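You operate a simulated robot arm through the tools that you are given. There is no shell and no other tool. Be economical: measure what you need, move in short steps, check, and stop when the job is done.

The job below is to be done with a simulated robot arm. You get a single attempt, and the scene is never put back.

## Task
Add three shots of blue paste to the cup, then shut it in the vacuum box and start the pump.
Fine: Bring the slide back out to lift the cup, and leave the shot dial and the other cups as they are.

The check looks at the end state, three seconds after you hand in, the way a careful person would. Anything else that was tipped, shoved, dropped, spilled or broken makes it a failure.

## Robot
A 7-joint arm with a two-finger parallel gripper, fixed in place. Base frame: the origin is at the foot of the arm, x ahead of it, y to its left, z up; the work surface is at about z = 0. Lengths are in m, angles in degrees, forces in N, time in s.
With the tool pointing down near the work surface it reaches from about 0.22 to 0.58 m from the base axis. Its first joint turns from -66.0 to 66.0 degrees. Payload 2.5 kg.
The TCP is the grasp point between the finger pads, 0.023 m short of the fingertips. In the tool frame z runs along the fingers and y along their closing line. Largest opening 0.094 m; finger width 0.038, thickness 0.01; the body of the gripper, 0.054 by 0.096 m, starts 0.039 m behind the TCP.
Orientation is told as [roll, pitch, yaw] about the base's x, y, z axes, in that order, counted from this pose: with the fingers straight down and closing along the base's y, the tool's x points along the base's -x, its y along +y and its z along -z.

## Interface
- The arm moves only by the tool jog_arm. Its arguments are lists of equal length, an entry for each row: "fingers": the closure, from 0 (fully open) to 1 (shut); "translation": the shift along the tool's x, y, z in units of 300 mm (1.0 is 300 mm), a list of three; "rot": the turn, a rotation vector about the tool's x, y, z in units of 180 degrees (1.0 is 180 degrees), a list of three. In form: {"fingers": [fingers, ...], "translation": [[dx, dy, dz], ...], "rot": [[rx, ry, rz], ...]}. A call has 1 to 8 rows; each row is the pose to reach, as a shift and turn from the pose commanded when the call began, along the tool's axes at that moment. A call with a number of a shift or a turn outside -1 to 1 is refused whole. A row lasts 0.2 s, in which the tool goes at most 0.05 m and 8.6 degrees; a call with a longer step from one row to the next is refused whole, and so is a gripper value outside its range. A pose out of reach is approached as far as the arm can. The call stops where the force on the tool passes 40 N (or 10 N more than at its start, if that is more) or the arm is blocked; 0.2 s more then pass. Each finger travels about 0.108 m/s and halts on what it meets, pressing with about 36 N; the grip force reading is that of the motor and also rises with nothing between the fingers. The clock runs only during rows and for 0.2 s after the last one: add rows that repeat a pose to give the fingers time. The reply holds the time, the measured pose of the TCP, the force on the tool along the base axes, the opening and the grip force, in the units named above and with some noise, with the torque about the TCP (base axes, N m) and any sound that the robot's microphone picked up.
- Cameras (640 x 400 px; columns grow to the right, rows downward): "scene" is fixed at [0.1155, -0.4064, 0.5507]; the picture's right is [0.84, -0.55, 0.00], its down [-0.25, -0.39, -0.89] and it looks along [0.49, 0.74, -0.46] (base axes); focal length 343 px, centre (320, 200). "wrist" rides on the gripper at [0.086, 0.016, -0.074] in the tool frame; the picture's right is [-0.18, 0.98, 0.00], its down [-0.58, -0.11, -0.81] and it looks along [-0.79, -0.15, 0.59] (tool axes); focal length 243 px, centre (320, 200).
- snapshot(camera): a new picture of that camera. It takes no simulated time.
- probe_pixels(camera, pixels): there is no depth. For up to 12 entries [column, row, z] of the newest picture of that camera ("zoom" is the newest enlarged one), the place [x, y] in the base frame at which the ray of that pixel passes the height z, good to about 0.003 m, but the place of the scene camera against the robot may be out by one fixed shift of up to 0.012 m in any direction. It takes no simulated time.
- enlarge(camera, box): a new picture of the part [left, top, right, bottom] of that camera's present view, enlarged. It takes no simulated time.
- job_done(): hands the job in; it is judged then, once.

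Keep the steps short. Do not move on a guess: measure, check each grasp and each placing, and mend mistakes. In all there are 80 turns and 34 pictures (those below and enlarged ones count). Leave the gripper open and the arm clear of the work at the hand-in unless told otherwise, and finish with a single line.

The tools are called after "Request:" as name(argument=value, ...) on one line, values as JSON. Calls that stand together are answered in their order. jog_arm: Moves the arm, as the interface text tells. Its arguments: {"type":"object","properties":{"fingers":{"type":"array","items":{"type":"number"}},"translation":{"type":"array","items":{"type":"array","items":{"type":"number"}}},"rot":{"type":"array","items":{"type":"array","items":{"type":"number"}}}},"required":["fingers","translation","rot"]} The other tools are called the same way: snapshot (camera) takes a picture; probe_pixels (camera, pixels) gives the place at which the rays of pixels pass given heights; enlarge (camera, box) takes an enlarged picture of a part of a camera's view; job_done () hands the job in.

At the start:

```text
t: 0.0
ee_pos: [0.3462, 0.2705, 0.4018]
tcp_rot: [0.0, 0.0, 0.0]
force: [-0.5, 0.0, 0.1]
ft_torque: [-0.01, -0.02, 0.01]
opening: 0.094
finger_force: 0.2
```

scene: 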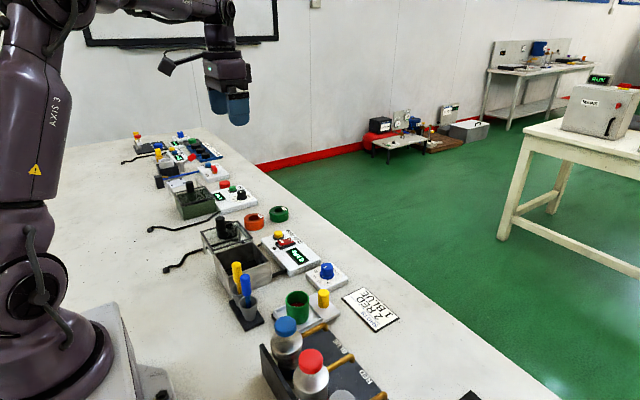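
wrist: 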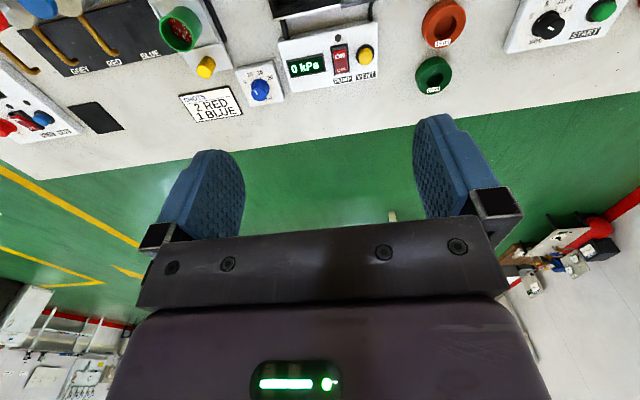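

I see a row of apparatus along the bench. The dispenser with the blue and red bottles is at about (300,360), the green cup at (297,305) and the vacuum box at (240,260). I'll enlarge these areas before moving.

Request:
enlarge(camera="scene", box=[200, 280, 420, 400])

Request:
enlarge(camera="scene", box=[180, 190, 400, 320])

Request:
enlarge(camera="wrist", box=[0, 0, 400, 160])

```text
2.91 times, centred on (310, 340) of scene
```

zoom: 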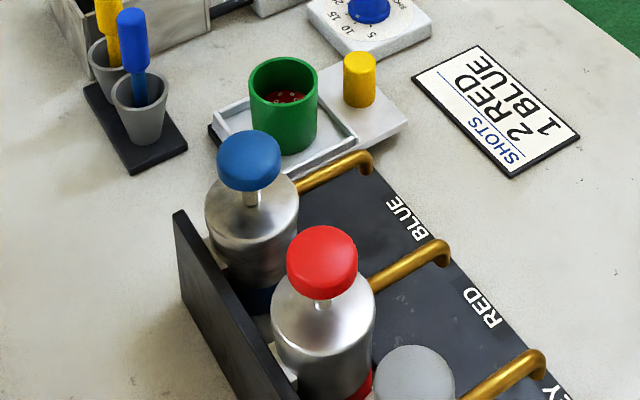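

```text
2.91 times, centred on (290, 255) of scene
```

zoom: 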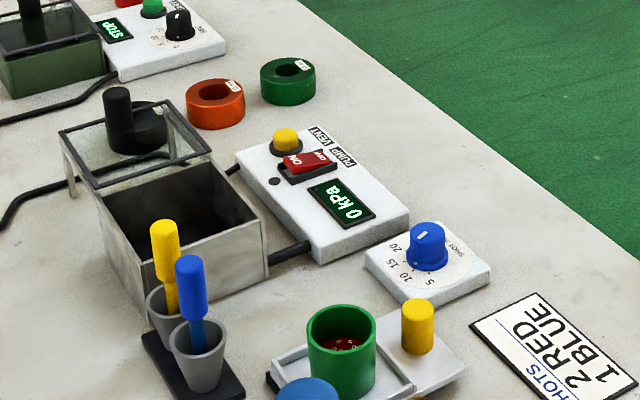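

```text
1.60 times, centred on (200, 80) of wrist
```

zoom: 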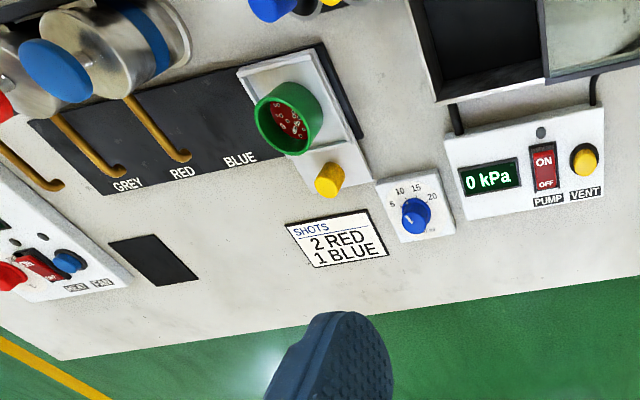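

Next I'll measure rough positions in the wrist zoom: cup, slide knob, spout tips, labels, box corners, pump switch.

Request:
probe_pixels(camera="zoom", pixels=[[283, 118, 0.07], [329, 170, 0.05], [185, 155, 0.1], [120, 172, 0.1], [240, 158, 0.01], [182, 173, 0.01], [55, 70, 0.15], [545, 165, 0.03], [585, 158, 0.04], [435, 100, 0.07], [545, 80, 0.07], [416, 215, 0.03]])

Request:
enlarge(camera="scene", box=[190, 200, 300, 280])

```text
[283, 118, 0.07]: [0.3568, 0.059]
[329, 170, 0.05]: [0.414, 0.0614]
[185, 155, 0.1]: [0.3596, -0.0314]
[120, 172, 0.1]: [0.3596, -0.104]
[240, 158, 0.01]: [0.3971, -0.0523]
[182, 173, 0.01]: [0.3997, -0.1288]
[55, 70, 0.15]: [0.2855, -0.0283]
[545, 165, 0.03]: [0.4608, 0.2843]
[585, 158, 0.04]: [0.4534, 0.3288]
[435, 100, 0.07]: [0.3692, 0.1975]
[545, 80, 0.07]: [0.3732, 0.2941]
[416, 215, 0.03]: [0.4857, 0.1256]
```

```text
5.00 times, centred on (245, 240) of scene
```

zoom: 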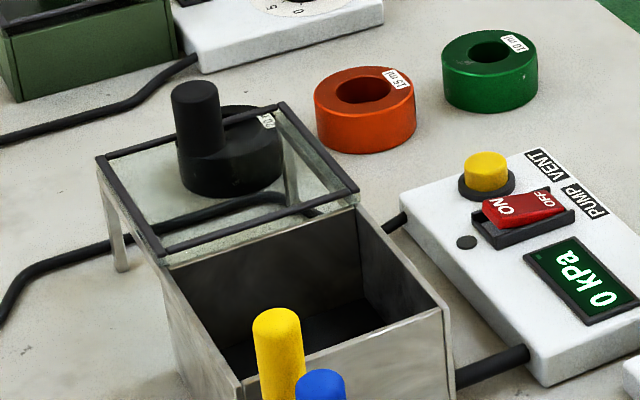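

The wrist zoom gives these rough positions:
- Cup: (0.36, 0.06)
- Slide knob: (0.41, 0.06)
- Blue spout: y near -0.03 to -0.05
- Box: y from 0.2 to 0.3
- Pump rocker: about (0.46, 0.28)

I'll move the arm back at height for a better wrist view.

Request:
jog_arm(fingers=[0, 0, 0, 0], translation=[[0.07, -0.13, 0], [0.14, -0.26, 0], [0.21, -0.39, 0], [0.28, -0.5, 0]], rot=[[0, 0, 0], [0, 0, 0], [0, 0, 0], [0, 0, 0]])

Request:
snapshot(camera="wrist")

```text
t: 1.0
ee_pos: [0.2671, 0.1201, 0.4019]
tcp_rot: [0.0, 0.0, 0.0]
force: [-0.2, 0.0, 0.2]
ft_torque: [0.0, -0.02, 0.02]
opening: 0.0939
finger_force: 0.1
```

```text
27 pictures are left
```

wrist: 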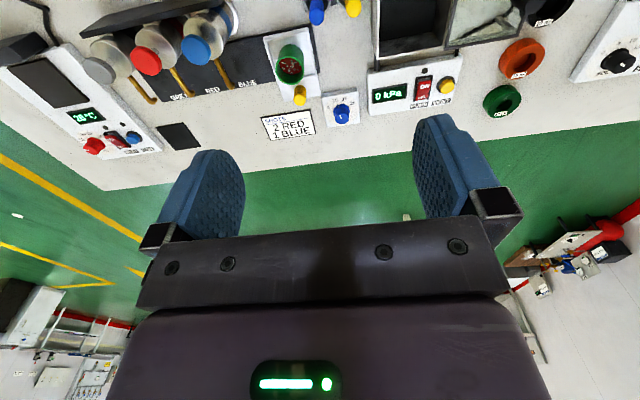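

I'll tilt the tool about 30° so the wrist camera looks more steeply down on the work.

Request:
jog_arm(fingers=[0, 0, 0, 0], translation=[[0, 0, 0], [0, 0, 0], [0, 0, 0], [0, 0, 0]], rot=[[0, 0.042, 0], [0, 0.084, 0], [0, 0.126, 0], [0, 0.168, 0]])

Request:
enlarge(camera="wrist", box=[80, 0, 360, 180])

Request:
enlarge(camera="wrist", box=[300, 0, 580, 180])

```text
t: 2.0
ee_pos: [0.2631, 0.12, 0.4032]
tcp_rot: [0.1, 30.4, 0.1]
force: [-0.6, -0.2, -0.3]
ft_torque: [-0.01, 0.0, -0.02]
opening: 0.0939
finger_force: 0.0
```

```text
2.22 times, centred on (220, 90) of wrist
```

zoom: 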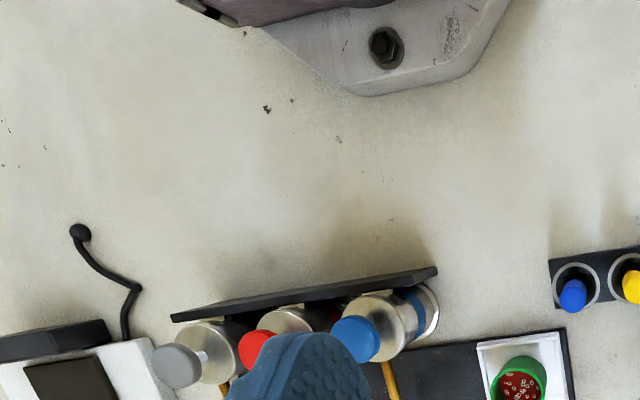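

```text
2.22 times, centred on (440, 90) of wrist
```

zoom: 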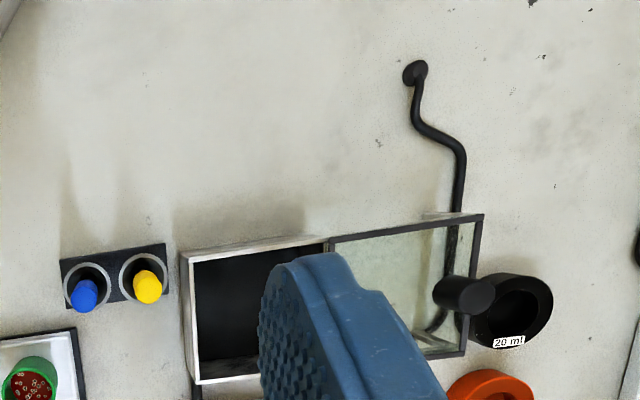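

The lid slides, and its black knob sits at the +y end, close to a 20 ml ring. I'll tilt halfway back and center over the dispenser.

Request:
jog_arm(fingers=[0, 0, 0], translation=[[0, -0.13, 0], [0, -0.26, 0], [0, -0.36, 0]], rot=[[0, -0.035, 0], [0, -0.07, 0], [0, -0.083, 0]])

Request:
enlarge(camera="wrist", box=[200, 20, 460, 180])

```text
t: 2.8
ee_pos: [0.2623, 0.0128, 0.4035]
tcp_rot: [0.0, 15.4, 0.1]
force: [0.1, 0.2, 0.1]
ft_torque: [0.0, 0.01, 0.03]
opening: 0.094
finger_force: 0.1
```

```text
2.46 times, centred on (330, 100) of wrist
```

zoom: 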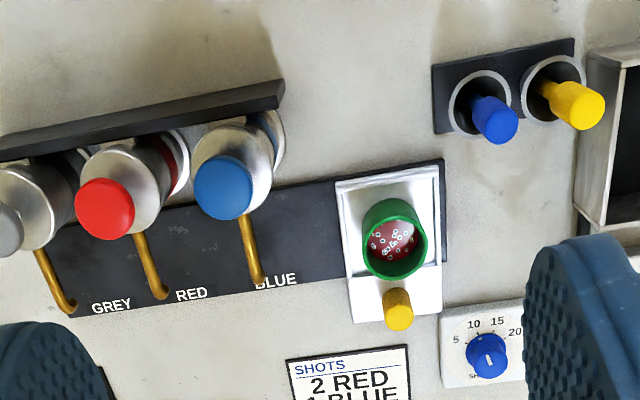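

I'll probe the same features from this second viewpoint, at two heights each, to triangulate their heights.

Request:
probe_pixels(camera="zoom", pixels=[[396, 225, 0.07], [398, 315, 0.05], [262, 282, 0.1], [222, 188, 0.15], [275, 284, 0.01], [190, 295, 0.01], [384, 270, 0.0], [340, 185, 0.01], [436, 168, 0.01], [444, 262, 0.01], [352, 320, 0.01], [105, 208, 0.15]])

Request:
probe_pixels(camera="zoom", pixels=[[396, 225, 0.0], [398, 315, 0.0], [262, 282, 0.0], [222, 188, 0.0], [282, 88, 0.05], [444, 160, 0.0], [450, 262, 0.0], [160, 295, 0.1], [258, 210, 0.1], [575, 100, 0.08], [491, 118, 0.08], [75, 308, 0.1]])

```text
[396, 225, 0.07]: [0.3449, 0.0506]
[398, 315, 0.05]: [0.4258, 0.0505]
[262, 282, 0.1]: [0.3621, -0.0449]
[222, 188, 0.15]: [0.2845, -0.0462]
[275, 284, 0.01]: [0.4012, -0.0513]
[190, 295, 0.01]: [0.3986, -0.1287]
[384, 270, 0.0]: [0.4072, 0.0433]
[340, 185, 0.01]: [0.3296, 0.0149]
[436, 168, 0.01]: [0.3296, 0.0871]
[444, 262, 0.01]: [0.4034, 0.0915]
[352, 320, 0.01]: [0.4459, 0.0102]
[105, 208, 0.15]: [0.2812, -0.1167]
```

```text
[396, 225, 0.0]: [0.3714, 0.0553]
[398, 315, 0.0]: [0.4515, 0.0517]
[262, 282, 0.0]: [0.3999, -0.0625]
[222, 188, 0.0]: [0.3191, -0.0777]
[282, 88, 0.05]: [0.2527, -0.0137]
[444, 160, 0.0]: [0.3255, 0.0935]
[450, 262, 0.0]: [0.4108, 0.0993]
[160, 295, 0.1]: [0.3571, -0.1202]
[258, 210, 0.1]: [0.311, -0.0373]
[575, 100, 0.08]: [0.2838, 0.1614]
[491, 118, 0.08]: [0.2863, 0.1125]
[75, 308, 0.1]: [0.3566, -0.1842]
```

Triangulated positions:
- Cup rim: (0.353, 0.051, z≈0.057)
- Slide knob: about (0.43, 0.051)
- Blue spout tip: about (0.367, -0.048, 0.08)
- Blue cap: about (0.289, -0.051, 0.126)

I'll go above the slide knob, tilted about 25° so that the camera clears the spouts, and look closer.

Request:
jog_arm(fingers=[0.2, 0.4, 0.5, 0.5, 0.5, 0.5, 0.5], translation=[[-0.12, 0.021, 0.09], [-0.24, 0.042, 0.18], [-0.36, 0.063, 0.27], [-0.48, 0.084, 0.36], [-0.6, 0.105, 0.45], [-0.735, 0.127, 0.558], [-0.735, 0.127, 0.558]], rot=[[0, 0.01, 0], [0, 0.02, 0], [0, 0.03, 0], [0, 0.04, 0], [0, 0.05, 0], [0, 0.0556, 0], [0, 0.0556, 0]])

Request:
snapshot(camera="wrist")

Request:
enlarge(camera="scene", box=[240, 240, 400, 350])

```text
refused: row 6 steps farther than a row can; nothing moved
```

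```text
23 pictures are left
```

wrist: 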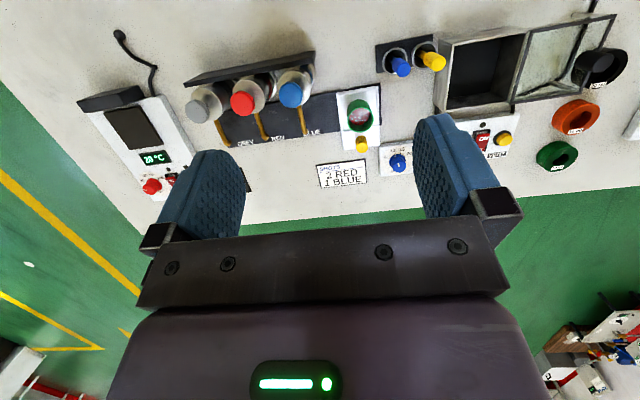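

```text
3.64 times, centred on (320, 295) of scene
```

zoom: 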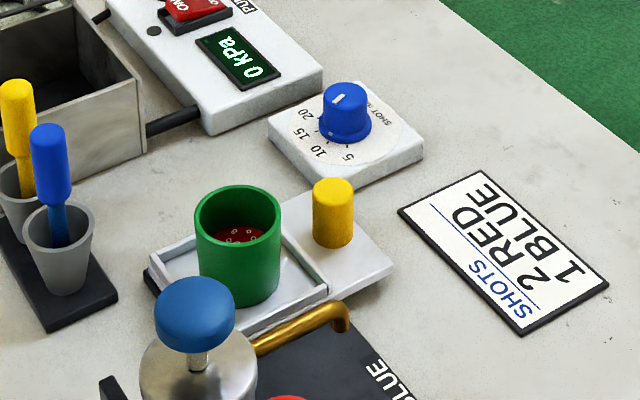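

The call was refused because one step was too long. I'll repeat it with even steps.

Request:
jog_arm(fingers=[0.2, 0.4, 0.5, 0.5, 0.5, 0.5, 0.5], translation=[[-0.105, 0.018, 0.08], [-0.21, 0.036, 0.16], [-0.315, 0.054, 0.24], [-0.42, 0.072, 0.32], [-0.525, 0.09, 0.4], [-0.63, 0.108, 0.48], [-0.735, 0.127, 0.558]], rot=[[0, 0.01, 0], [0, 0.02, 0], [0, 0.03, 0], [0, 0.04, 0], [0, 0.05, 0], [0, 0.0556, 0], [0, 0.0556, 0]])

Request:
snapshot(camera="wrist")

```text
t: 4.4
ee_pos: [0.4324, 0.0504, 0.1808]
tcp_rot: [0.0, 25.2, 0.0]
force: [0.0, -0.3, 0.1]
ft_torque: [0.02, 0.01, 0.03]
opening: 0.0469
finger_force: 0.1
```

```text
21 pictures are left
```

wrist: 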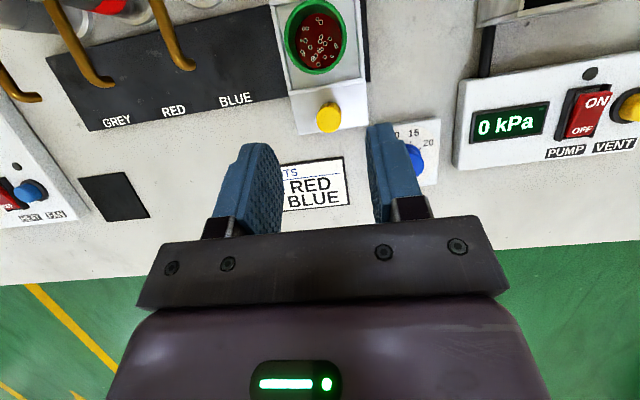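

I'll probe the knob top at (329,117) with several heights, plus the spout tip, cup rim edges and label.

Request:
probe_pixels(camera="wrist", pixels=[[329, 117, 0.05], [329, 117, 0.03], [329, 117, 0.0], [315, 37, 0.06], [284, 37, 0.06], [346, 37, 0.06], [188, 67, 0.08], [188, 67, 0.05], [235, 100, 0.01], [104, 86, 0.08], [585, 115, 0.03], [630, 107, 0.03]])

```text
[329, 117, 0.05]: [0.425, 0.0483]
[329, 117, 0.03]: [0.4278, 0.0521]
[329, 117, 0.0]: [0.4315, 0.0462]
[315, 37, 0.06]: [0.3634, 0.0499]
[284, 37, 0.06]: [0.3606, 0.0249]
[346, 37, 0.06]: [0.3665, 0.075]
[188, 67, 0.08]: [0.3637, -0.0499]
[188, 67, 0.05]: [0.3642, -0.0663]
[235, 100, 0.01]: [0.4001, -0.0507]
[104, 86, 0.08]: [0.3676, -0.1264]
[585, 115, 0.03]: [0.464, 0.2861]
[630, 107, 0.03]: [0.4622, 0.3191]
```

The knob is at (0.426, 0.049) with its top near z = 0.05. I'll descend around it with the fingers half open and then grip.

Request:
jog_arm(fingers=[0.5, 0.5, 0.5, 0.5, 1, 1, 1], translation=[[-0.05, -0.002, 0.11], [-0.1, -0.003, 0.22], [-0.14, -0.005, 0.32], [-0.18, -0.005, 0.402], [-0.18, -0.005, 0.402], [-0.18, -0.005, 0.402], [-0.18, -0.005, 0.402]], rot=[[0, 0, 0], [0, 0, 0], [0, 0, 0], [0, 0, 0], [0, 0, 0], [0, 0, 0], [0, 0, 0]])

Request:
snapshot(camera="wrist")

```text
t: 6.0
ee_pos: [0.4298, 0.0504, 0.0508]
tcp_rot: [0.0, 25.4, 0.0]
force: [0.2, -8.7, -1.5]
ft_torque: [0.54, 0.8, 0.07]
opening: 0.0236
finger_force: 45.2
```

```text
20 pictures are left
```

wrist: 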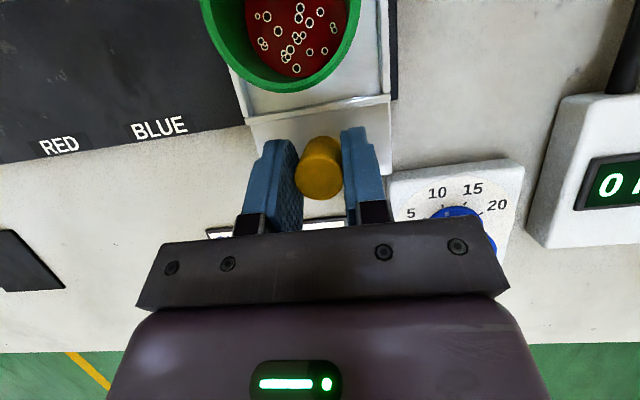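

The knob is gripped at an opening of 0.0236. I'll now draw the slide along -y about 0.099 m, to put the cup under the blue spout.

Request:
jog_arm(fingers=[1, 1, 1, 1, 1, 1, 1], translation=[[0, -0.055, 0], [0, -0.11, 0], [0, -0.165, 0], [0, -0.22, 0], [0, -0.275, 0], [0, -0.328, 0], [0, -0.328, 0]], rot=[[0, 0, 0], [0, 0, 0], [0, 0, 0], [0, 0, 0], [0, 0, 0], [0, 0, 0], [0, 0, 0]])

Request:
snapshot(camera="wrist")

```text
t: 7.6
ee_pos: [0.4298, -0.049, 0.0495]
tcp_rot: [0.0, 25.2, 0.0]
force: [2.2, -2.0, -11.2]
ft_torque: [0.49, -1.32, -0.08]
opening: 0.0238
finger_force: 45.3
```

```text
19 pictures are left
```

wrist: 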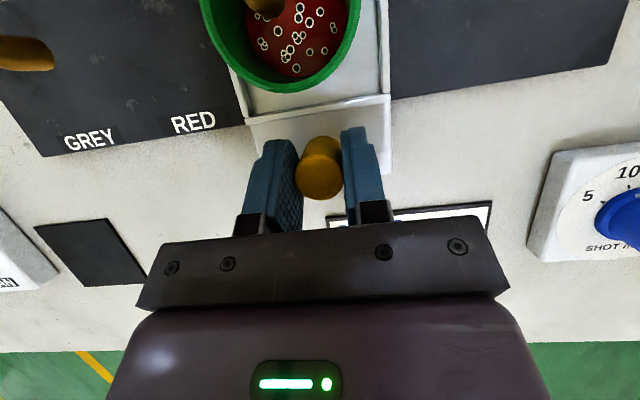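

The slide followed and the spout is now over the cup. I'll release, back straight out and check from the scene camera.

Request:
jog_arm(fingers=[0.5, 0.5, 0.5, 0.5, 0.5, 0.5, 0.5], translation=[[0, 0, 0], [0, 0, 0], [0, 0, -0.12], [0, 0, -0.24], [0, 0, -0.36], [0, 0, -0.48], [0, 0, -0.6]], rot=[[0, 0, 0], [0, 0, 0], [0, 0, 0], [0, 0, 0], [0, 0, 0], [0, 0, 0], [0, 0, 0]])

Request:
snapshot(camera="wrist")

Request:
enlarge(camera="scene", box=[240, 280, 400, 400])

```text
t: 9.2
ee_pos: [0.5075, -0.0506, 0.2147]
tcp_rot: [0.1, 25.5, 0.2]
force: [0.4, 1.0, 0.9]
ft_torque: [0.02, 0.0, 0.03]
opening: 0.0473
finger_force: 0.1
```

```text
18 pictures are left
```

wrist: 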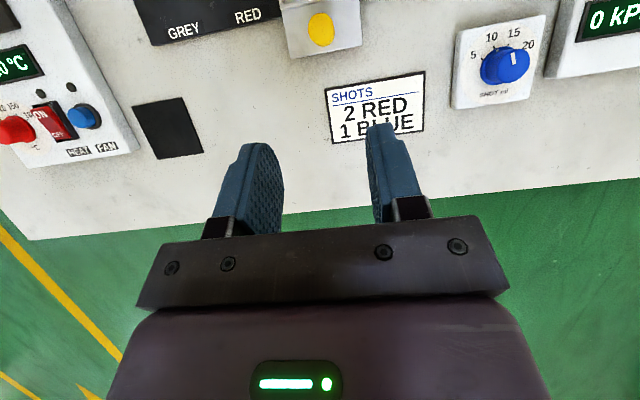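

```text
3.33 times, centred on (320, 340) of scene
```

zoom: 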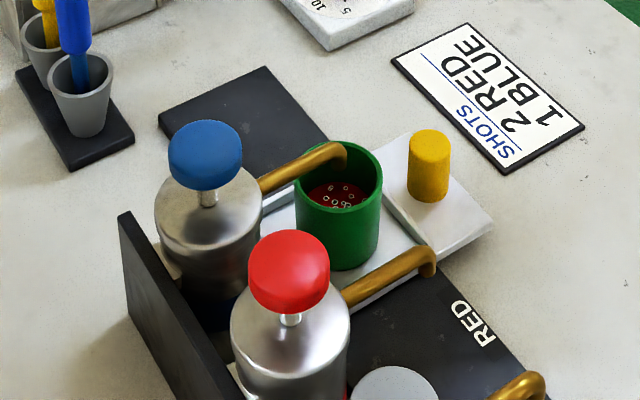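

The cup is centered under the blue spout. I'll move above the blue cap with the fingers closed and the tool vertical.

Request:
jog_arm(fingers=[1, 1, 1, 1, 1, 1], translation=[[0.144, 0, 0.036], [0.289, 0, 0.071], [0.433, 0, 0.107], [0.578, 0, 0.142], [0.722, 0, 0.178], [0.722, 0, 0.178]], rot=[[0, -0.028, 0], [0, -0.056, 0], [0, -0.085, 0], [0, -0.113, 0], [0, -0.141, 0], [0, -0.141, 0]])

Request:
enlarge(camera="scene", box=[200, 220, 400, 400])

```text
t: 10.6
ee_pos: [0.2868, -0.0511, 0.2587]
tcp_rot: [0.0, -0.1, 0.1]
force: [-0.2, -0.4, 0.9]
ft_torque: [0.01, -0.01, 0.0]
opening: 0.0002
finger_force: 35.9
```

```text
2.22 times, centred on (300, 310) of scene
```

zoom: 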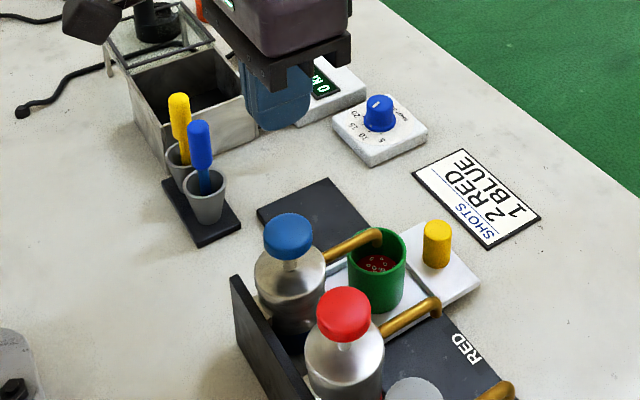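

I'll check the cap's location from the scene camera at plausible heights, comparing it with the known spout and knob to estimate the camera's shift.

Request:
probe_pixels(camera="zoom", pixels=[[289, 230, 0.13], [289, 230, 0.14], [289, 230, 0.12], [437, 228, 0.05], [379, 238, 0.08], [344, 305, 0.13]])

```text
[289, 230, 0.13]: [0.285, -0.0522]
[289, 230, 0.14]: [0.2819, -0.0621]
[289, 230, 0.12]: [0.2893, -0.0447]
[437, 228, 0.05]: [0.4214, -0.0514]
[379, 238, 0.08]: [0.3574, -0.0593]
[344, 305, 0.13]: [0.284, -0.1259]
```

The cap is at about (0.290, -0.051) with its top near z = 0.13. I'll come down to just above it, then press gently.

Request:
jog_arm(fingers=[1, 1, 1, 1, 1, 1], translation=[[-0.01, 0, 0.15], [-0.01, 0, 0.3], [-0.01, 0, 0.32], [-0.01, 0, 0.34], [-0.01, 0, 0.36], [-0.01, 0, 0.375]], rot=[[0, 0, 0], [0, 0, 0], [0, 0, 0], [0, 0, 0], [0, 0, 0], [0, 0, 0]])

```text
t: 12.0
ee_pos: [0.2903, -0.0494, 0.1458]
tcp_rot: [0.0, -0.1, 0.2]
force: [-3.0, 2.5, 5.6]
ft_torque: [0.07, 0.12, 0.0]
opening: 0.0
finger_force: 36.3
```

There is contact at 5.6 N. I'll keep pressing in small steps, listening for a sound and watching the force.

Request:
jog_arm(fingers=[1, 1, 1], translation=[[0, 0, 0.01], [0, 0, 0.02], [0, 0, 0.03]], rot=[[0, 0, 0], [0, 0, 0], [0, 0, 0]])

```text
t: 12.8
ee_pos: [0.2907, -0.0496, 0.1398]
tcp_rot: [-0.1, -0.3, 0.1]
force: [-6.1, 1.8, 22.9]
ft_torque: [0.05, 0.52, -0.05]
opening: 0.0005
finger_force: 36.0
stopped in row 3: the force on the tool passed its limit at 47 N (the readings are from after the stop); the commanded pose is now the measured one
```

The force stopped the press at TCP z = 0.140. I'll look at whether a shot came out.

Request:
enlarge(camera="scene", box=[240, 280, 380, 390])

```text
3.64 times, centred on (310, 335) of scene
```

zoom: 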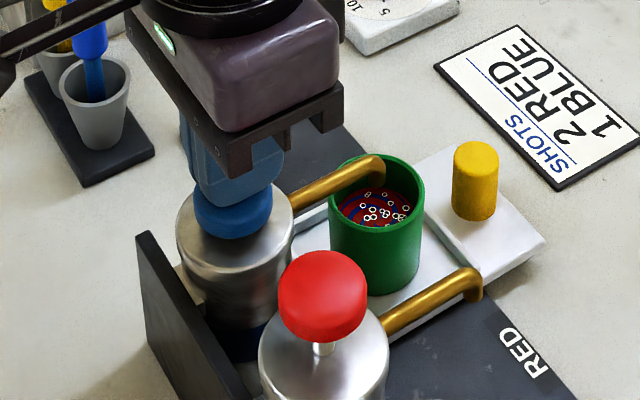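

The cap is fully down and blue swirls are in the cup: shot 1. I'll lift and let the plunger rise before pressing again.

Request:
jog_arm(fingers=[1, 1, 1, 1, 1, 1], translation=[[0, 0, -0.03], [0, 0, -0.06], [0, 0, -0.1], [0, 0, -0.1], [0, 0, -0.1], [0, 0, -0.1]], rot=[[0, 0, 0], [0, 0, 0], [0, 0, 0], [0, 0, 0], [0, 0, 0], [0, 0, 0]])

Request:
enlarge(camera="scene", box=[240, 280, 380, 390])

```text
t: 14.2
ee_pos: [0.2914, -0.0512, 0.1701]
tcp_rot: [-0.1, -0.3, 0.1]
force: [-1.2, -0.2, 1.3]
ft_torque: [-0.03, 0.01, -0.03]
opening: 0.0001
finger_force: 36.3
```

```text
3.64 times, centred on (310, 335) of scene
```

zoom: 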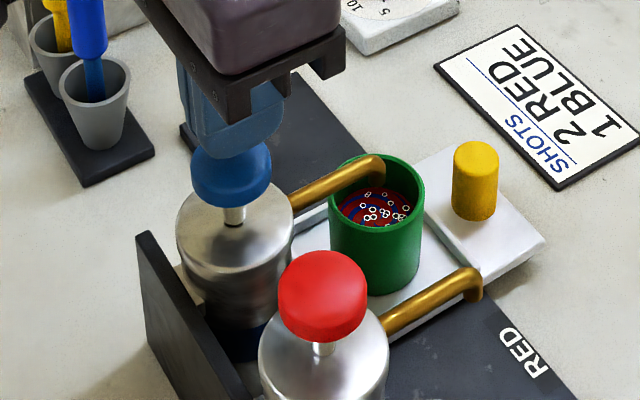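

The plunger is back up. Now the second press, to the same bottom.

Request:
jog_arm(fingers=[1, 1, 1, 1, 1, 1, 1], translation=[[0, 0, 0.04], [0, 0, 0.06], [0, 0, 0.075], [0, 0, 0.085], [0, 0, 0.095], [0, 0, 0.105], [0, 0, 0.11]], rot=[[0, 0, 0], [0, 0, 0], [0, 0, 0], [0, 0, 0], [0, 0, 0], [0, 0, 0], [0, 0, 0]])

```text
t: 15.7
ee_pos: [0.2898, -0.0498, 0.1404]
tcp_rot: [0.0, -0.3, 0.1]
force: [-7.7, 1.7, 22.7]
ft_torque: [0.03, 0.61, 0.02]
opening: 0.0001
finger_force: 35.7
stopped in row 7: the force on the tool passed its limit at 46 N (the readings are from after the stop); the commanded pose is now the measured one
```

It bottomed at the same height, z = 0.140. I'll lift again and check.

Request:
jog_arm(fingers=[1, 1, 1, 1, 1, 1], translation=[[0, 0, -0.03], [0, 0, -0.06], [0, 0, -0.1], [0, 0, -0.1], [0, 0, -0.1], [0, 0, -0.1]], rot=[[0, 0, 0], [0, 0, 0], [0, 0, 0], [0, 0, 0], [0, 0, 0], [0, 0, 0]])

Request:
enlarge(camera="scene", box=[240, 280, 380, 390])

```text
t: 17.1
ee_pos: [0.2908, -0.0499, 0.1695]
tcp_rot: [0.0, -0.3, 0.1]
force: [-0.1, 0.1, 0.2]
ft_torque: [-0.02, 0.0, -0.02]
opening: 0.0003
finger_force: 35.9
```

```text
3.64 times, centred on (310, 335) of scene
```

zoom: 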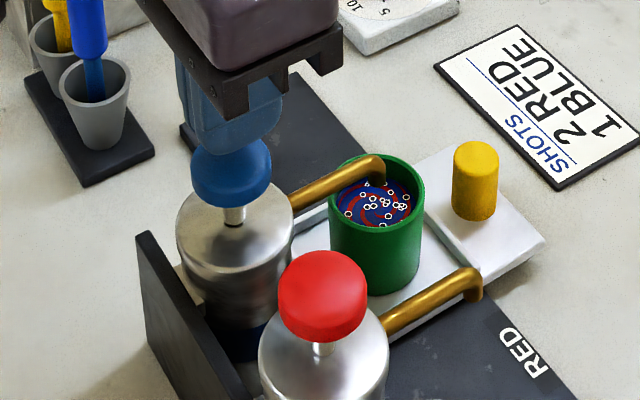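

The level rose and there is more blue: two shots in. Now the third press.

Request:
jog_arm(fingers=[1, 1, 1, 1, 1, 1, 1], translation=[[0, 0, 0.04], [0, 0, 0.06], [0, 0, 0.075], [0, 0, 0.085], [0, 0, 0.095], [0, 0, 0.105], [0, 0, 0.11]], rot=[[0, 0, 0], [0, 0, 0], [0, 0, 0], [0, 0, 0], [0, 0, 0], [0, 0, 0], [0, 0, 0]])

```text
t: 18.5
ee_pos: [0.2919, -0.0494, 0.1418]
tcp_rot: [0.1, -0.4, 0.1]
force: [-6.2, 1.1, 21.5]
ft_torque: [0.02, 0.54, 0.03]
opening: 0.0
finger_force: 35.5
stopped in row 7: the force on the tool passed its limit at 46 N (the readings are from after the stop); the commanded pose is now the measured one
```

Same bottom again. I'll lift well clear and check the level.

Request:
jog_arm(fingers=[1, 1, 1, 1, 0.5, 0.5], translation=[[0, 0, -0.03], [0, 0, -0.1], [0, 0, -0.2], [0, 0, -0.3], [0, 0, -0.4], [0, 0, -0.4]], rot=[[0, 0, 0], [0, 0, 0], [0, 0, 0], [0, 0, 0], [0, 0, 0], [0, 0, 0]])

Request:
enlarge(camera="scene", box=[240, 280, 380, 390])

```text
t: 19.9
ee_pos: [0.2917, -0.0507, 0.2617]
tcp_rot: [0.1, -0.5, 0.1]
force: [-1.0, -0.4, 0.2]
ft_torque: [0.0, -0.03, 0.02]
opening: 0.0469
finger_force: 0.2
```

```text
3.64 times, centred on (310, 335) of scene
```

zoom: 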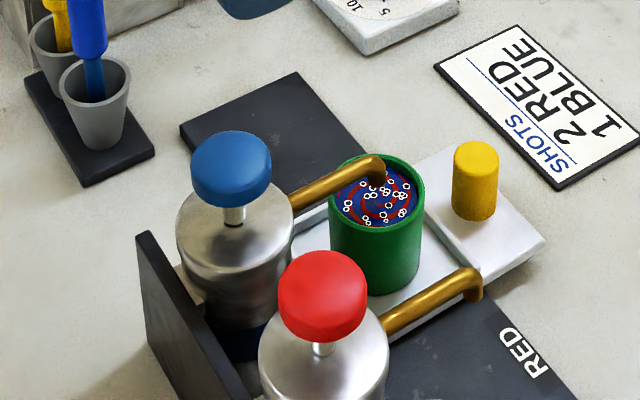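

All three shots are in and the level is higher each time. Now I'll go back to the slide knob by the same tilted route.

Request:
jog_arm(fingers=[0.5, 0.5, 0.5, 0.5, 0.5, 0.5], translation=[[-0.144, 0, 0.0], [-0.289, 0, 0.02], [-0.433, 0, 0.06], [-0.578, 0, 0.1], [-0.718, 0.002, 0.157], [-0.718, 0.002, 0.157]], rot=[[0, 0.028, 0], [0, 0.056, 0], [0, 0.085, 0], [0, 0.113, 0], [0, 0.143, 0], [0, 0.143, 0]])

```text
t: 21.3
ee_pos: [0.5082, -0.0504, 0.2121]
tcp_rot: [0.0, 25.5, 0.1]
force: [-0.2, -1.0, 0.2]
ft_torque: [-0.02, 0.0, 0.02]
opening: 0.0469
finger_force: 0.1
```

Request:
jog_arm(fingers=[0.5, 0.5, 0.5, 0.5, 1, 1, 1], translation=[[0, 0.003, 0.15], [0, 0.003, 0.3], [0, 0.003, 0.45], [0, 0.003, 0.6], [0, 0.003, 0.6], [0, 0.003, 0.6], [0, 0.003, 0.6]], rot=[[0, 0, 0], [0, 0, 0], [0, 0, 0], [0, 0, 0], [0, 0, 0], [0, 0, 0], [0, 0, 0]])

```text
t: 22.9
ee_pos: [0.4282, -0.0495, 0.0532]
tcp_rot: [0.1, 25.4, 0.1]
force: [-7.5, 2.0, 2.7]
ft_torque: [-0.54, -1.28, 0.06]
opening: 0.0236
finger_force: 44.9
```

The knob is gripped again at an opening of 0.0236. I'll slide it back along +y by 0.10 m.

Request:
jog_arm(fingers=[1, 1, 1, 1, 1, 1, 1, 1], translation=[[0, 0.045, 0], [0, 0.09, 0], [0, 0.14, 0], [0, 0.19, 0], [0, 0.24, 0], [0, 0.29, 0], [0, 0.33, 0], [0, 0.333, 0]], rot=[[0, 0, 0], [0, 0, 0], [0, 0, 0], [0, 0, 0], [0, 0, 0], [0, 0, 0], [0, 0, 0], [0, 0, 0]])

```text
t: 24.7
ee_pos: [0.4294, 0.0498, 0.052]
tcp_rot: [0.0, 25.5, -0.1]
force: [-10.7, -13.4, 27.8]
ft_torque: [0.36, -0.37, -0.02]
opening: 0.0236
finger_force: 45.0
```

The slide is back at y ≈ 0.05, pushing lightly on its end stop. I'll release, back out and check.

Request:
jog_arm(fingers=[0.5, 0.5, 0.5, 0.5, 0.5, 0.5], translation=[[0, 0, 0], [0, 0, 0], [0, 0, -0.14], [0, 0, -0.28], [0, 0, -0.42], [0, 0, -0.42]], rot=[[0, 0, 0], [0, 0, 0], [0, 0, 0], [0, 0, 0], [0, 0, 0], [0, 0, 0]])

Request:
snapshot(camera="wrist")

```text
t: 26.1
ee_pos: [0.4848, 0.0537, 0.1642]
tcp_rot: [0.0, 25.4, 0.1]
force: [-0.9, -1.0, 0.2]
ft_torque: [-0.02, -0.02, -0.01]
opening: 0.0472
finger_force: 0.1
```

```text
11 pictures are left
```

wrist: 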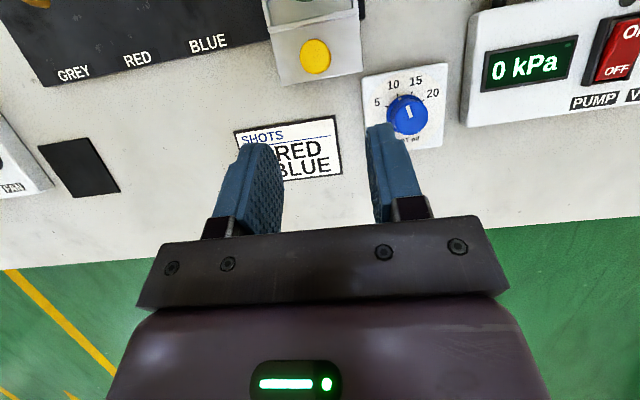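

The slide is home and the dial looks unchanged. Before grasping the cup I'll view the vacuum box from above to measure it.

Request:
jog_arm(fingers=[0, 0, 0, 0, 0, 0, 0, 0], translation=[[0.123, 0.09, -0.05], [0.246, 0.18, -0.1], [0.369, 0.27, -0.151], [0.492, 0.36, -0.201], [0.615, 0.45, -0.252], [0.738, 0.54, -0.302], [0.861, 0.63, -0.353], [0.984, 0.72, -0.403]], rot=[[0, 0, 0], [0, 0, 0], [0, 0, 0], [0, 0, 0], [0, 0, 0], [0, 0, 0], [0, 0, 0], [0, 0, 0]])

Request:
enlarge(camera="wrist", box=[160, 0, 460, 190])

```text
t: 27.9
ee_pos: [0.2666, 0.2636, 0.4049]
tcp_rot: [0.1, 25.4, 0.1]
force: [-0.7, 0.9, -0.4]
ft_torque: [0.0, 0.0, 0.0]
opening: 0.0942
finger_force: 0.0
```

```text
2.11 times, centred on (310, 95) of wrist
```

zoom: 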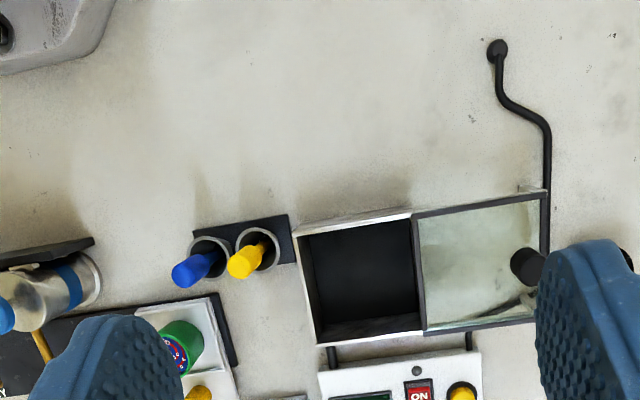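

I'll probe the box rim, floor, lid knob and stirrer handles.

Request:
probe_pixels(camera="zoom", pixels=[[293, 228, 0.07], [410, 213, 0.07], [315, 347, 0.07], [425, 332, 0.07], [315, 347, 0.05], [315, 347, 0.09], [527, 265, 0.1], [527, 265, 0.12], [180, 275, 0.1], [240, 268, 0.1], [545, 192, 0.07], [418, 385, 0.03]])

Request:
probe_pixels(camera="zoom", pixels=[[311, 320, 0.01], [420, 312, 0.01], [310, 238, 0.01], [535, 320, 0.07], [549, 270, 0.08], [537, 280, 0.07], [180, 275, 0.13], [290, 215, 0.0], [330, 350, 0.0], [537, 280, 0.09]])

```text
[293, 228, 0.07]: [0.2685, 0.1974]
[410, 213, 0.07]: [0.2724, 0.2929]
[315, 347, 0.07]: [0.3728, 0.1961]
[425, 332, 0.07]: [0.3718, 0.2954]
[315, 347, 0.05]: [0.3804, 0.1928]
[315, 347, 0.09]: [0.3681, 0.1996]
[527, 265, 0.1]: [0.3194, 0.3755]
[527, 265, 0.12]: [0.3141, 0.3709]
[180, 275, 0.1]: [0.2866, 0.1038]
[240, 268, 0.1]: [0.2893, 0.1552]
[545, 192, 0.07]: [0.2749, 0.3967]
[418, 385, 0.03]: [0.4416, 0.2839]
```

```text
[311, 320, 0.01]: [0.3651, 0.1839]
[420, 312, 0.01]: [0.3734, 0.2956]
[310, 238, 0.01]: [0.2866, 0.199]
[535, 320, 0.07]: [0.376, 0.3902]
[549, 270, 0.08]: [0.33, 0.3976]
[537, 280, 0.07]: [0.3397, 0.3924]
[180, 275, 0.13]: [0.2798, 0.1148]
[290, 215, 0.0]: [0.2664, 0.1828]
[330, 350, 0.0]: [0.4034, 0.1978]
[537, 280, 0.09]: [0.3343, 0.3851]
```

The box rim is at z ≈ 0.07, spanning x 0.269–0.373 and y 0.197–0.294, centre (0.321, 0.245). The lid knob is near (0.319, 0.376). Next I'll go above the cup at (0.362, 0.050) with the tool vertical.

Request:
jog_arm(fingers=[0.1, 0.1, 0.1, 0.1, 0.1, 0.1, 0.1, 0.1], translation=[[-0.083, -0.102, 0.069], [-0.166, -0.203, 0.137], [-0.249, -0.305, 0.206], [-0.331, -0.407, 0.275], [-0.414, -0.509, 0.344], [-0.497, -0.61, 0.412], [-0.58, -0.712, 0.481], [-0.58, -0.712, 0.481]], rot=[[0, -0.02, 0], [0, -0.04, 0], [0, -0.06, 0], [0, -0.08, 0], [0, -0.1, 0], [0, -0.12, 0], [0, -0.141, 0], [0, -0.141, 0]])

Request:
snapshot(camera="wrist")

```text
t: 29.7
ee_pos: [0.3652, 0.0545, 0.1982]
tcp_rot: [0.1, -0.1, 0.1]
force: [-0.7, -0.3, -0.6]
ft_torque: [0.02, 0.02, -0.01]
opening: 0.085
finger_force: 0.1
```

```text
9 pictures are left
```

wrist: 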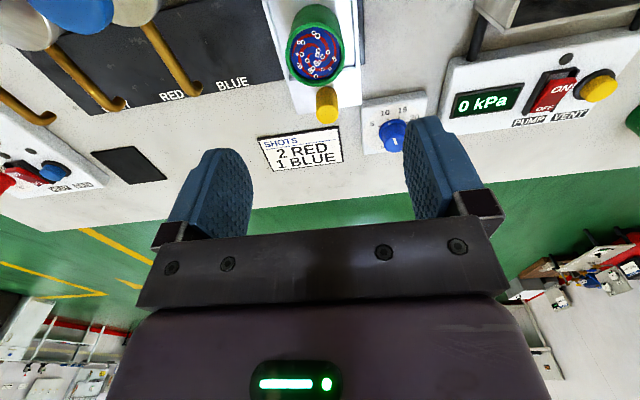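

I'll probe the cup rim center and edges to confirm the grasp position.

Request:
probe_pixels(camera="wrist", pixels=[[314, 52, 0.06], [287, 48, 0.06], [343, 55, 0.06], [327, 95, 0.05], [314, 52, 0.05], [585, 90, 0.03]])

```text
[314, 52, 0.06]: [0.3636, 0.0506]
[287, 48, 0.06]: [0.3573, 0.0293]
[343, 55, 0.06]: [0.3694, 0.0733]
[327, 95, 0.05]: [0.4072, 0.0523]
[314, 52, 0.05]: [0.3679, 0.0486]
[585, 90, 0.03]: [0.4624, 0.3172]
```

The cup center is at (0.364, 0.0505). I'll descend to z ≈ 0.055, stopping partway in small steps, then close.

Request:
jog_arm(fingers=[0.1, 0.1, 0.1, 0.1, 0.1], translation=[[0.003, -0.01, 0.13], [0.003, -0.01, 0.26], [0.003, -0.01, 0.38], [0.003, -0.01, 0.47], [0.003, -0.01, 0.477]], rot=[[0, 0, 0], [0, 0, 0], [0, 0, 0], [0, 0, 0], [0, 0, 0]])

```text
t: 30.9
ee_pos: [0.3631, 0.0523, 0.0533]
tcp_rot: [0.2, -0.1, 0.1]
force: [0.0, 0.9, -0.5]
ft_torque: [0.03, 0.0, 0.03]
opening: 0.0848
finger_force: 0.1
```

No contact on the way down. I'll close gently on the cup.

Request:
jog_arm(fingers=[0.2, 0.3, 0.4, 0.45, 0.5, 0.55], translation=[[0, 0, 0], [0, 0, 0], [0, 0, 0], [0, 0, 0], [0, 0, 0], [0, 0, 0]], rot=[[0, 0, 0], [0, 0, 0], [0, 0, 0], [0, 0, 0], [0, 0, 0], [0, 0, 0]])

```text
t: 32.3
ee_pos: [0.3637, 0.0509, 0.0533]
tcp_rot: [0.1, 0.0, 0.1]
force: [-0.5, -0.8, 0.4]
ft_torque: [0.04, -0.01, 0.0]
opening: 0.0466
finger_force: 36.2
```

The cup is gripped at 0.0466 with no side force. I'll lift it straight up slowly.

Request:
jog_arm(fingers=[0.6, 0.6, 0.6, 0.6, 0.6, 0.6, 0.6, 0.6], translation=[[0, 0, -0.02], [0, 0, -0.06], [0, 0, -0.12], [0, 0, -0.2], [0, 0, -0.29], [0, 0, -0.38], [0, 0, -0.45], [0, 0, -0.5]], rot=[[0, 0, 0], [0, 0, 0], [0, 0, 0], [0, 0, 0], [0, 0, 0], [0, 0, 0], [0, 0, 0], [0, 0, 0]])

Request:
snapshot(camera="scene")

```text
t: 34.1
ee_pos: [0.3622, 0.0507, 0.2032]
tcp_rot: [0.1, 0.1, 0.2]
force: [-0.2, -0.8, -1.0]
ft_torque: [0.01, -0.01, 0.0]
opening: 0.0466
finger_force: 36.1
```

```text
8 pictures are left
```

scene: 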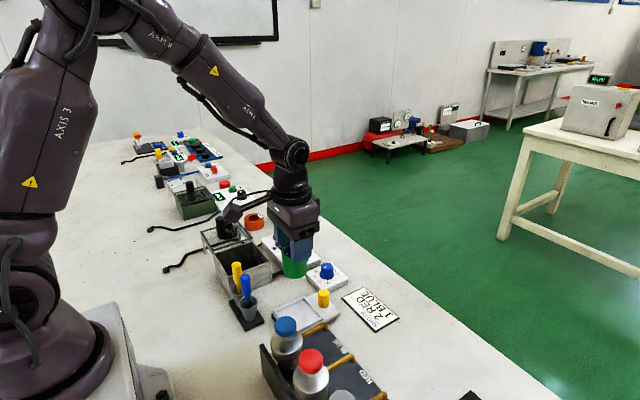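

The cup is held level. I'll carry it over the box center (0.321, 0.244).

Request:
jog_arm(fingers=[0.6, 0.6, 0.6, 0.6, 0.6, 0.6, 0.6, 0.6], translation=[[0.01, 0.05, 0], [0.03, 0.14, 0], [0.055, 0.25, 0], [0.08, 0.36, 0], [0.1, 0.47, 0], [0.12, 0.56, 0], [0.133, 0.62, 0], [0.137, 0.642, 0]], rot=[[0, 0, 0], [0, 0, 0], [0, 0, 0], [0, 0, 0], [0, 0, 0], [0, 0, 0], [0, 0, 0], [0, 0, 0]])

Request:
enlarge(camera="scene", box=[180, 190, 320, 300])

```text
t: 35.9
ee_pos: [0.3209, 0.2421, 0.2044]
tcp_rot: [0.1, -0.1, 0.1]
force: [-0.5, 0.1, -0.4]
ft_torque: [0.0, 0.0, 0.01]
opening: 0.0466
finger_force: 36.1
```

```text
3.64 times, centred on (250, 245) of scene
```

zoom: 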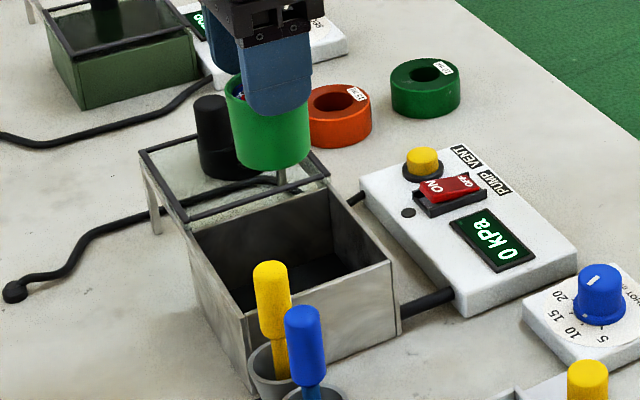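

It is over the box, with yaw and position as measured. I'll lower it slowly into the box, down to z ≈ 0.06 first.

Request:
jog_arm(fingers=[0.6, 0.6, 0.6, 0.6, 0.6, 0.6], translation=[[0, 0.005, 0.1], [0, 0.005, 0.2], [0, 0.005, 0.3], [0, 0.005, 0.38], [0, 0.005, 0.44], [0, 0.005, 0.48]], rot=[[0, 0, 0], [0, 0, 0], [0, 0, 0], [0, 0, 0], [0, 0, 0], [0, 0, 0]])

```text
t: 37.3
ee_pos: [0.3236, 0.2456, 0.0623]
tcp_rot: [0.3, -0.4, 0.0]
force: [0.7, -2.4, 31.3]
ft_torque: [-0.1, -0.07, 0.01]
opening: 0.0465
finger_force: 36.5
```

There is 31 N upward at z = 0.062, so something is touching. I'll look before releasing.

Request:
enlarge(camera="scene", box=[180, 190, 320, 300])

```text
3.64 times, centred on (250, 245) of scene
```

zoom: 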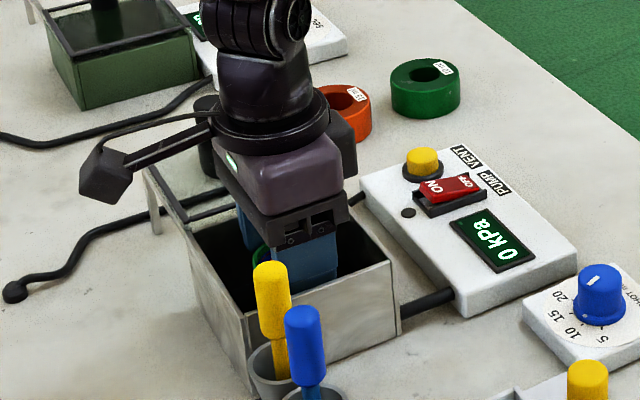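

The cup is inside with little torque, so it seems to rest on the floor, but I want to know the rim height. I'll probe the box's right corner, top (395,264) and bottom (400,320).

Request:
probe_pixels(camera="zoom", pixels=[[399, 321, 0.0], [395, 264, 0.06], [395, 264, 0.07], [395, 264, 0.08], [395, 264, 0.09], [255, 398, 0.0], [247, 316, 0.07], [247, 316, 0.08], [247, 316, 0.09], [262, 248, 0.07], [262, 248, 0.06]])

```text
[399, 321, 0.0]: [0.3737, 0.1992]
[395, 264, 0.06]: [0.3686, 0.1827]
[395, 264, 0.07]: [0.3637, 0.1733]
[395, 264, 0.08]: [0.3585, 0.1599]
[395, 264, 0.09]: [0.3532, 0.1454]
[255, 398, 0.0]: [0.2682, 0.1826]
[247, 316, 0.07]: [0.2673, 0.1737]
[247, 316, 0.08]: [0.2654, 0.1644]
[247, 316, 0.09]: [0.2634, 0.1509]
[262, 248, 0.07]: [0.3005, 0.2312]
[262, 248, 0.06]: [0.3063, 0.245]
```

The reading suggests centered contact under the cup (torque about 0.1 N m), so the cup is on the box floor. I'll ease up 1.5 mm, then open slightly to about 0.062, keeping the fingers off the walls.

Request:
jog_arm(fingers=[0.6, 0.6, 0.45, 0.38, 0.34, 0.34], translation=[[0, 0, -0.003], [0, 0, -0.003], [0, 0, -0.003], [0, 0, -0.003], [0, 0, -0.003], [0, 0, -0.003]], rot=[[0, 0, 0], [0, 0, 0], [0, 0, 0], [0, 0, 0], [0, 0, 0], [0, 0, 0]])

```text
t: 38.7
ee_pos: [0.3214, 0.245, 0.0593]
tcp_rot: [0.1, -0.1, 0.1]
force: [0.0, -0.2, -0.1]
ft_torque: [0.03, -0.03, -0.01]
opening: 0.0621
finger_force: 0.1
```

Released with zero force. I'll lift straight up, well clear.

Request:
jog_arm(fingers=[0.34, 0.34, 0.34, 0.34, 0.34, 0.34], translation=[[0, 0, -0.04], [0, 0, -0.12], [0, 0, -0.25], [0, 0, -0.4], [0.1, 0, -0.5], [0.1, 0, -0.5]], rot=[[0, 0, 0], [0, 0, 0], [0, 0, 0], [0, 0, 0], [0, 0.04, 0], [0, 0.08, 0]])

Request:
enlarge(camera="scene", box=[190, 200, 290, 290])

```text
t: 40.1
ee_pos: [0.2902, 0.2449, 0.2122]
tcp_rot: [0.1, 14.5, 0.0]
force: [-0.1, 0.0, -0.8]
ft_torque: [0.02, 0.0, 0.03]
opening: 0.0621
finger_force: 0.0
```

```text
4.44 times, centred on (240, 245) of scene
```

zoom: 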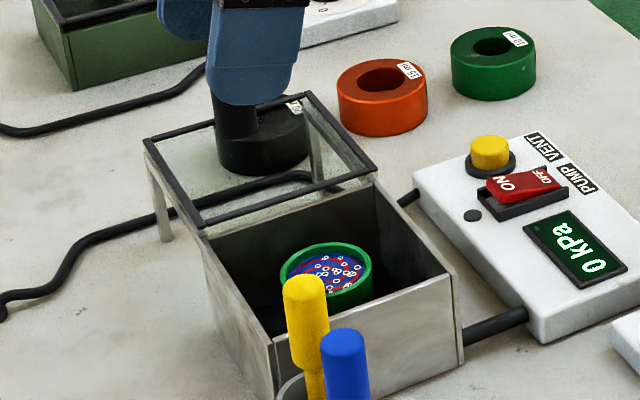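

The cup stands upright well below the rim, at about (326,272). Next is the lid knob. I'll move to y ≈ 0.37 for a close view of it.

Request:
jog_arm(fingers=[0.34, 0.34, 0.4, 0.4], translation=[[0, 0.14, 0], [0, 0.28, 0], [0, 0.4, 0], [0, 0.42, 0]], rot=[[0, 0, 0], [0, 0.03, 0], [0, 0.05, 0], [0, 0.05, 0]])

Request:
snapshot(camera="wrist")

```text
t: 41.1
ee_pos: [0.2933, 0.3722, 0.2088]
tcp_rot: [0.1, 23.6, 0.2]
force: [-0.5, 0.2, 0.5]
ft_torque: [0.0, 0.0, 0.04]
opening: 0.0564
finger_force: 0.0
```

```text
4 pictures are left
```

wrist: 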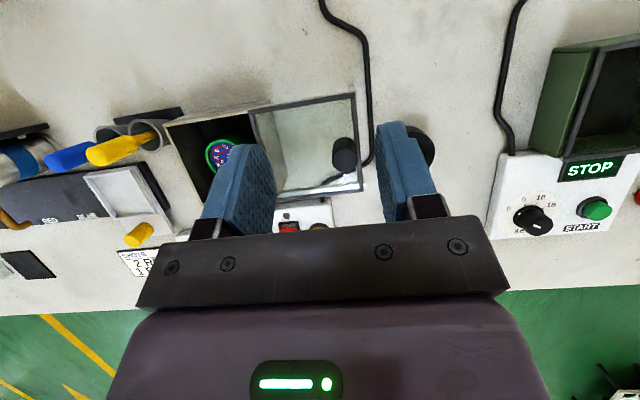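

I'll probe the lid corners and the knob's top and base at candidate heights.

Request:
probe_pixels(camera="wrist", pixels=[[355, 94, 0.07], [355, 94, 0.08], [363, 189, 0.07], [363, 189, 0.08], [250, 111, 0.07], [250, 111, 0.08], [347, 162, 0.09], [347, 162, 0.1], [347, 162, 0.11], [347, 162, 0.12], [344, 145, 0.08], [218, 155, 0.06]])

```text
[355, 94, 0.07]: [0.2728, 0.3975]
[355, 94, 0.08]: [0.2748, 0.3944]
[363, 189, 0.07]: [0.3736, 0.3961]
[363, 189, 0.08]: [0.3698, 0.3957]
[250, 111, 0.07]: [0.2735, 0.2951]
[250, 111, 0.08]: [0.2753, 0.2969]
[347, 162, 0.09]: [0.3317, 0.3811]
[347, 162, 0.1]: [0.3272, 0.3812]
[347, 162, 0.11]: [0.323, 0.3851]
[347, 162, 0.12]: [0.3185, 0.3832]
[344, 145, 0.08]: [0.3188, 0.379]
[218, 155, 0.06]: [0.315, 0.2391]
```

The knob axis is at (0.320, 0.379), base near z 0.08 and top near 0.11. I'll go above it with the tool vertical.

Request:
jog_arm(fingers=[0.4, 0.4, 0.4, 0.4, 0.4], translation=[[-0.035, 0.006, 0.0], [-0.07, 0.012, 0.03], [-0.105, 0.017, 0.06], [-0.14, 0.0227, 0.099], [-0.14, 0.0227, 0.099]], rot=[[0, -0.033, 0], [0, -0.066, 0], [0, -0.099, 0], [0, -0.131, 0], [0, -0.131, 0]])

```text
t: 42.3
ee_pos: [0.3185, 0.3792, 0.1663]
tcp_rot: [0.2, -0.3, 0.1]
force: [0.1, 0.7, 0.0]
ft_torque: [0.0, 0.01, 0.0]
opening: 0.0563
finger_force: 0.0
```

I'm above the knob. I'll descend to z ≈ 0.112 (tips about 0.089), then close.

Request:
jog_arm(fingers=[0.4, 0.4, 0.4, 0.4, 0.6, 0.8, 1, 1], translation=[[0, 0, 0.07], [0, 0, 0.13], [0, 0, 0.18], [0, 0, 0.18], [0, 0, 0.18], [0, 0, 0.18], [0, 0, 0.18], [0, 0, 0.18]], rot=[[0, 0, 0], [0, 0, 0], [0, 0, 0], [0, 0, 0], [0, 0, 0], [0, 0, 0], [0, 0, 0], [0, 0, 0]])

```text
t: 44.1
ee_pos: [0.3171, 0.3775, 0.113]
tcp_rot: [0.1, 0.0, 0.1]
force: [-2.5, 0.2, 2.1]
ft_torque: [-0.44, 0.0, 0.05]
opening: 0.0238
finger_force: 44.9
```

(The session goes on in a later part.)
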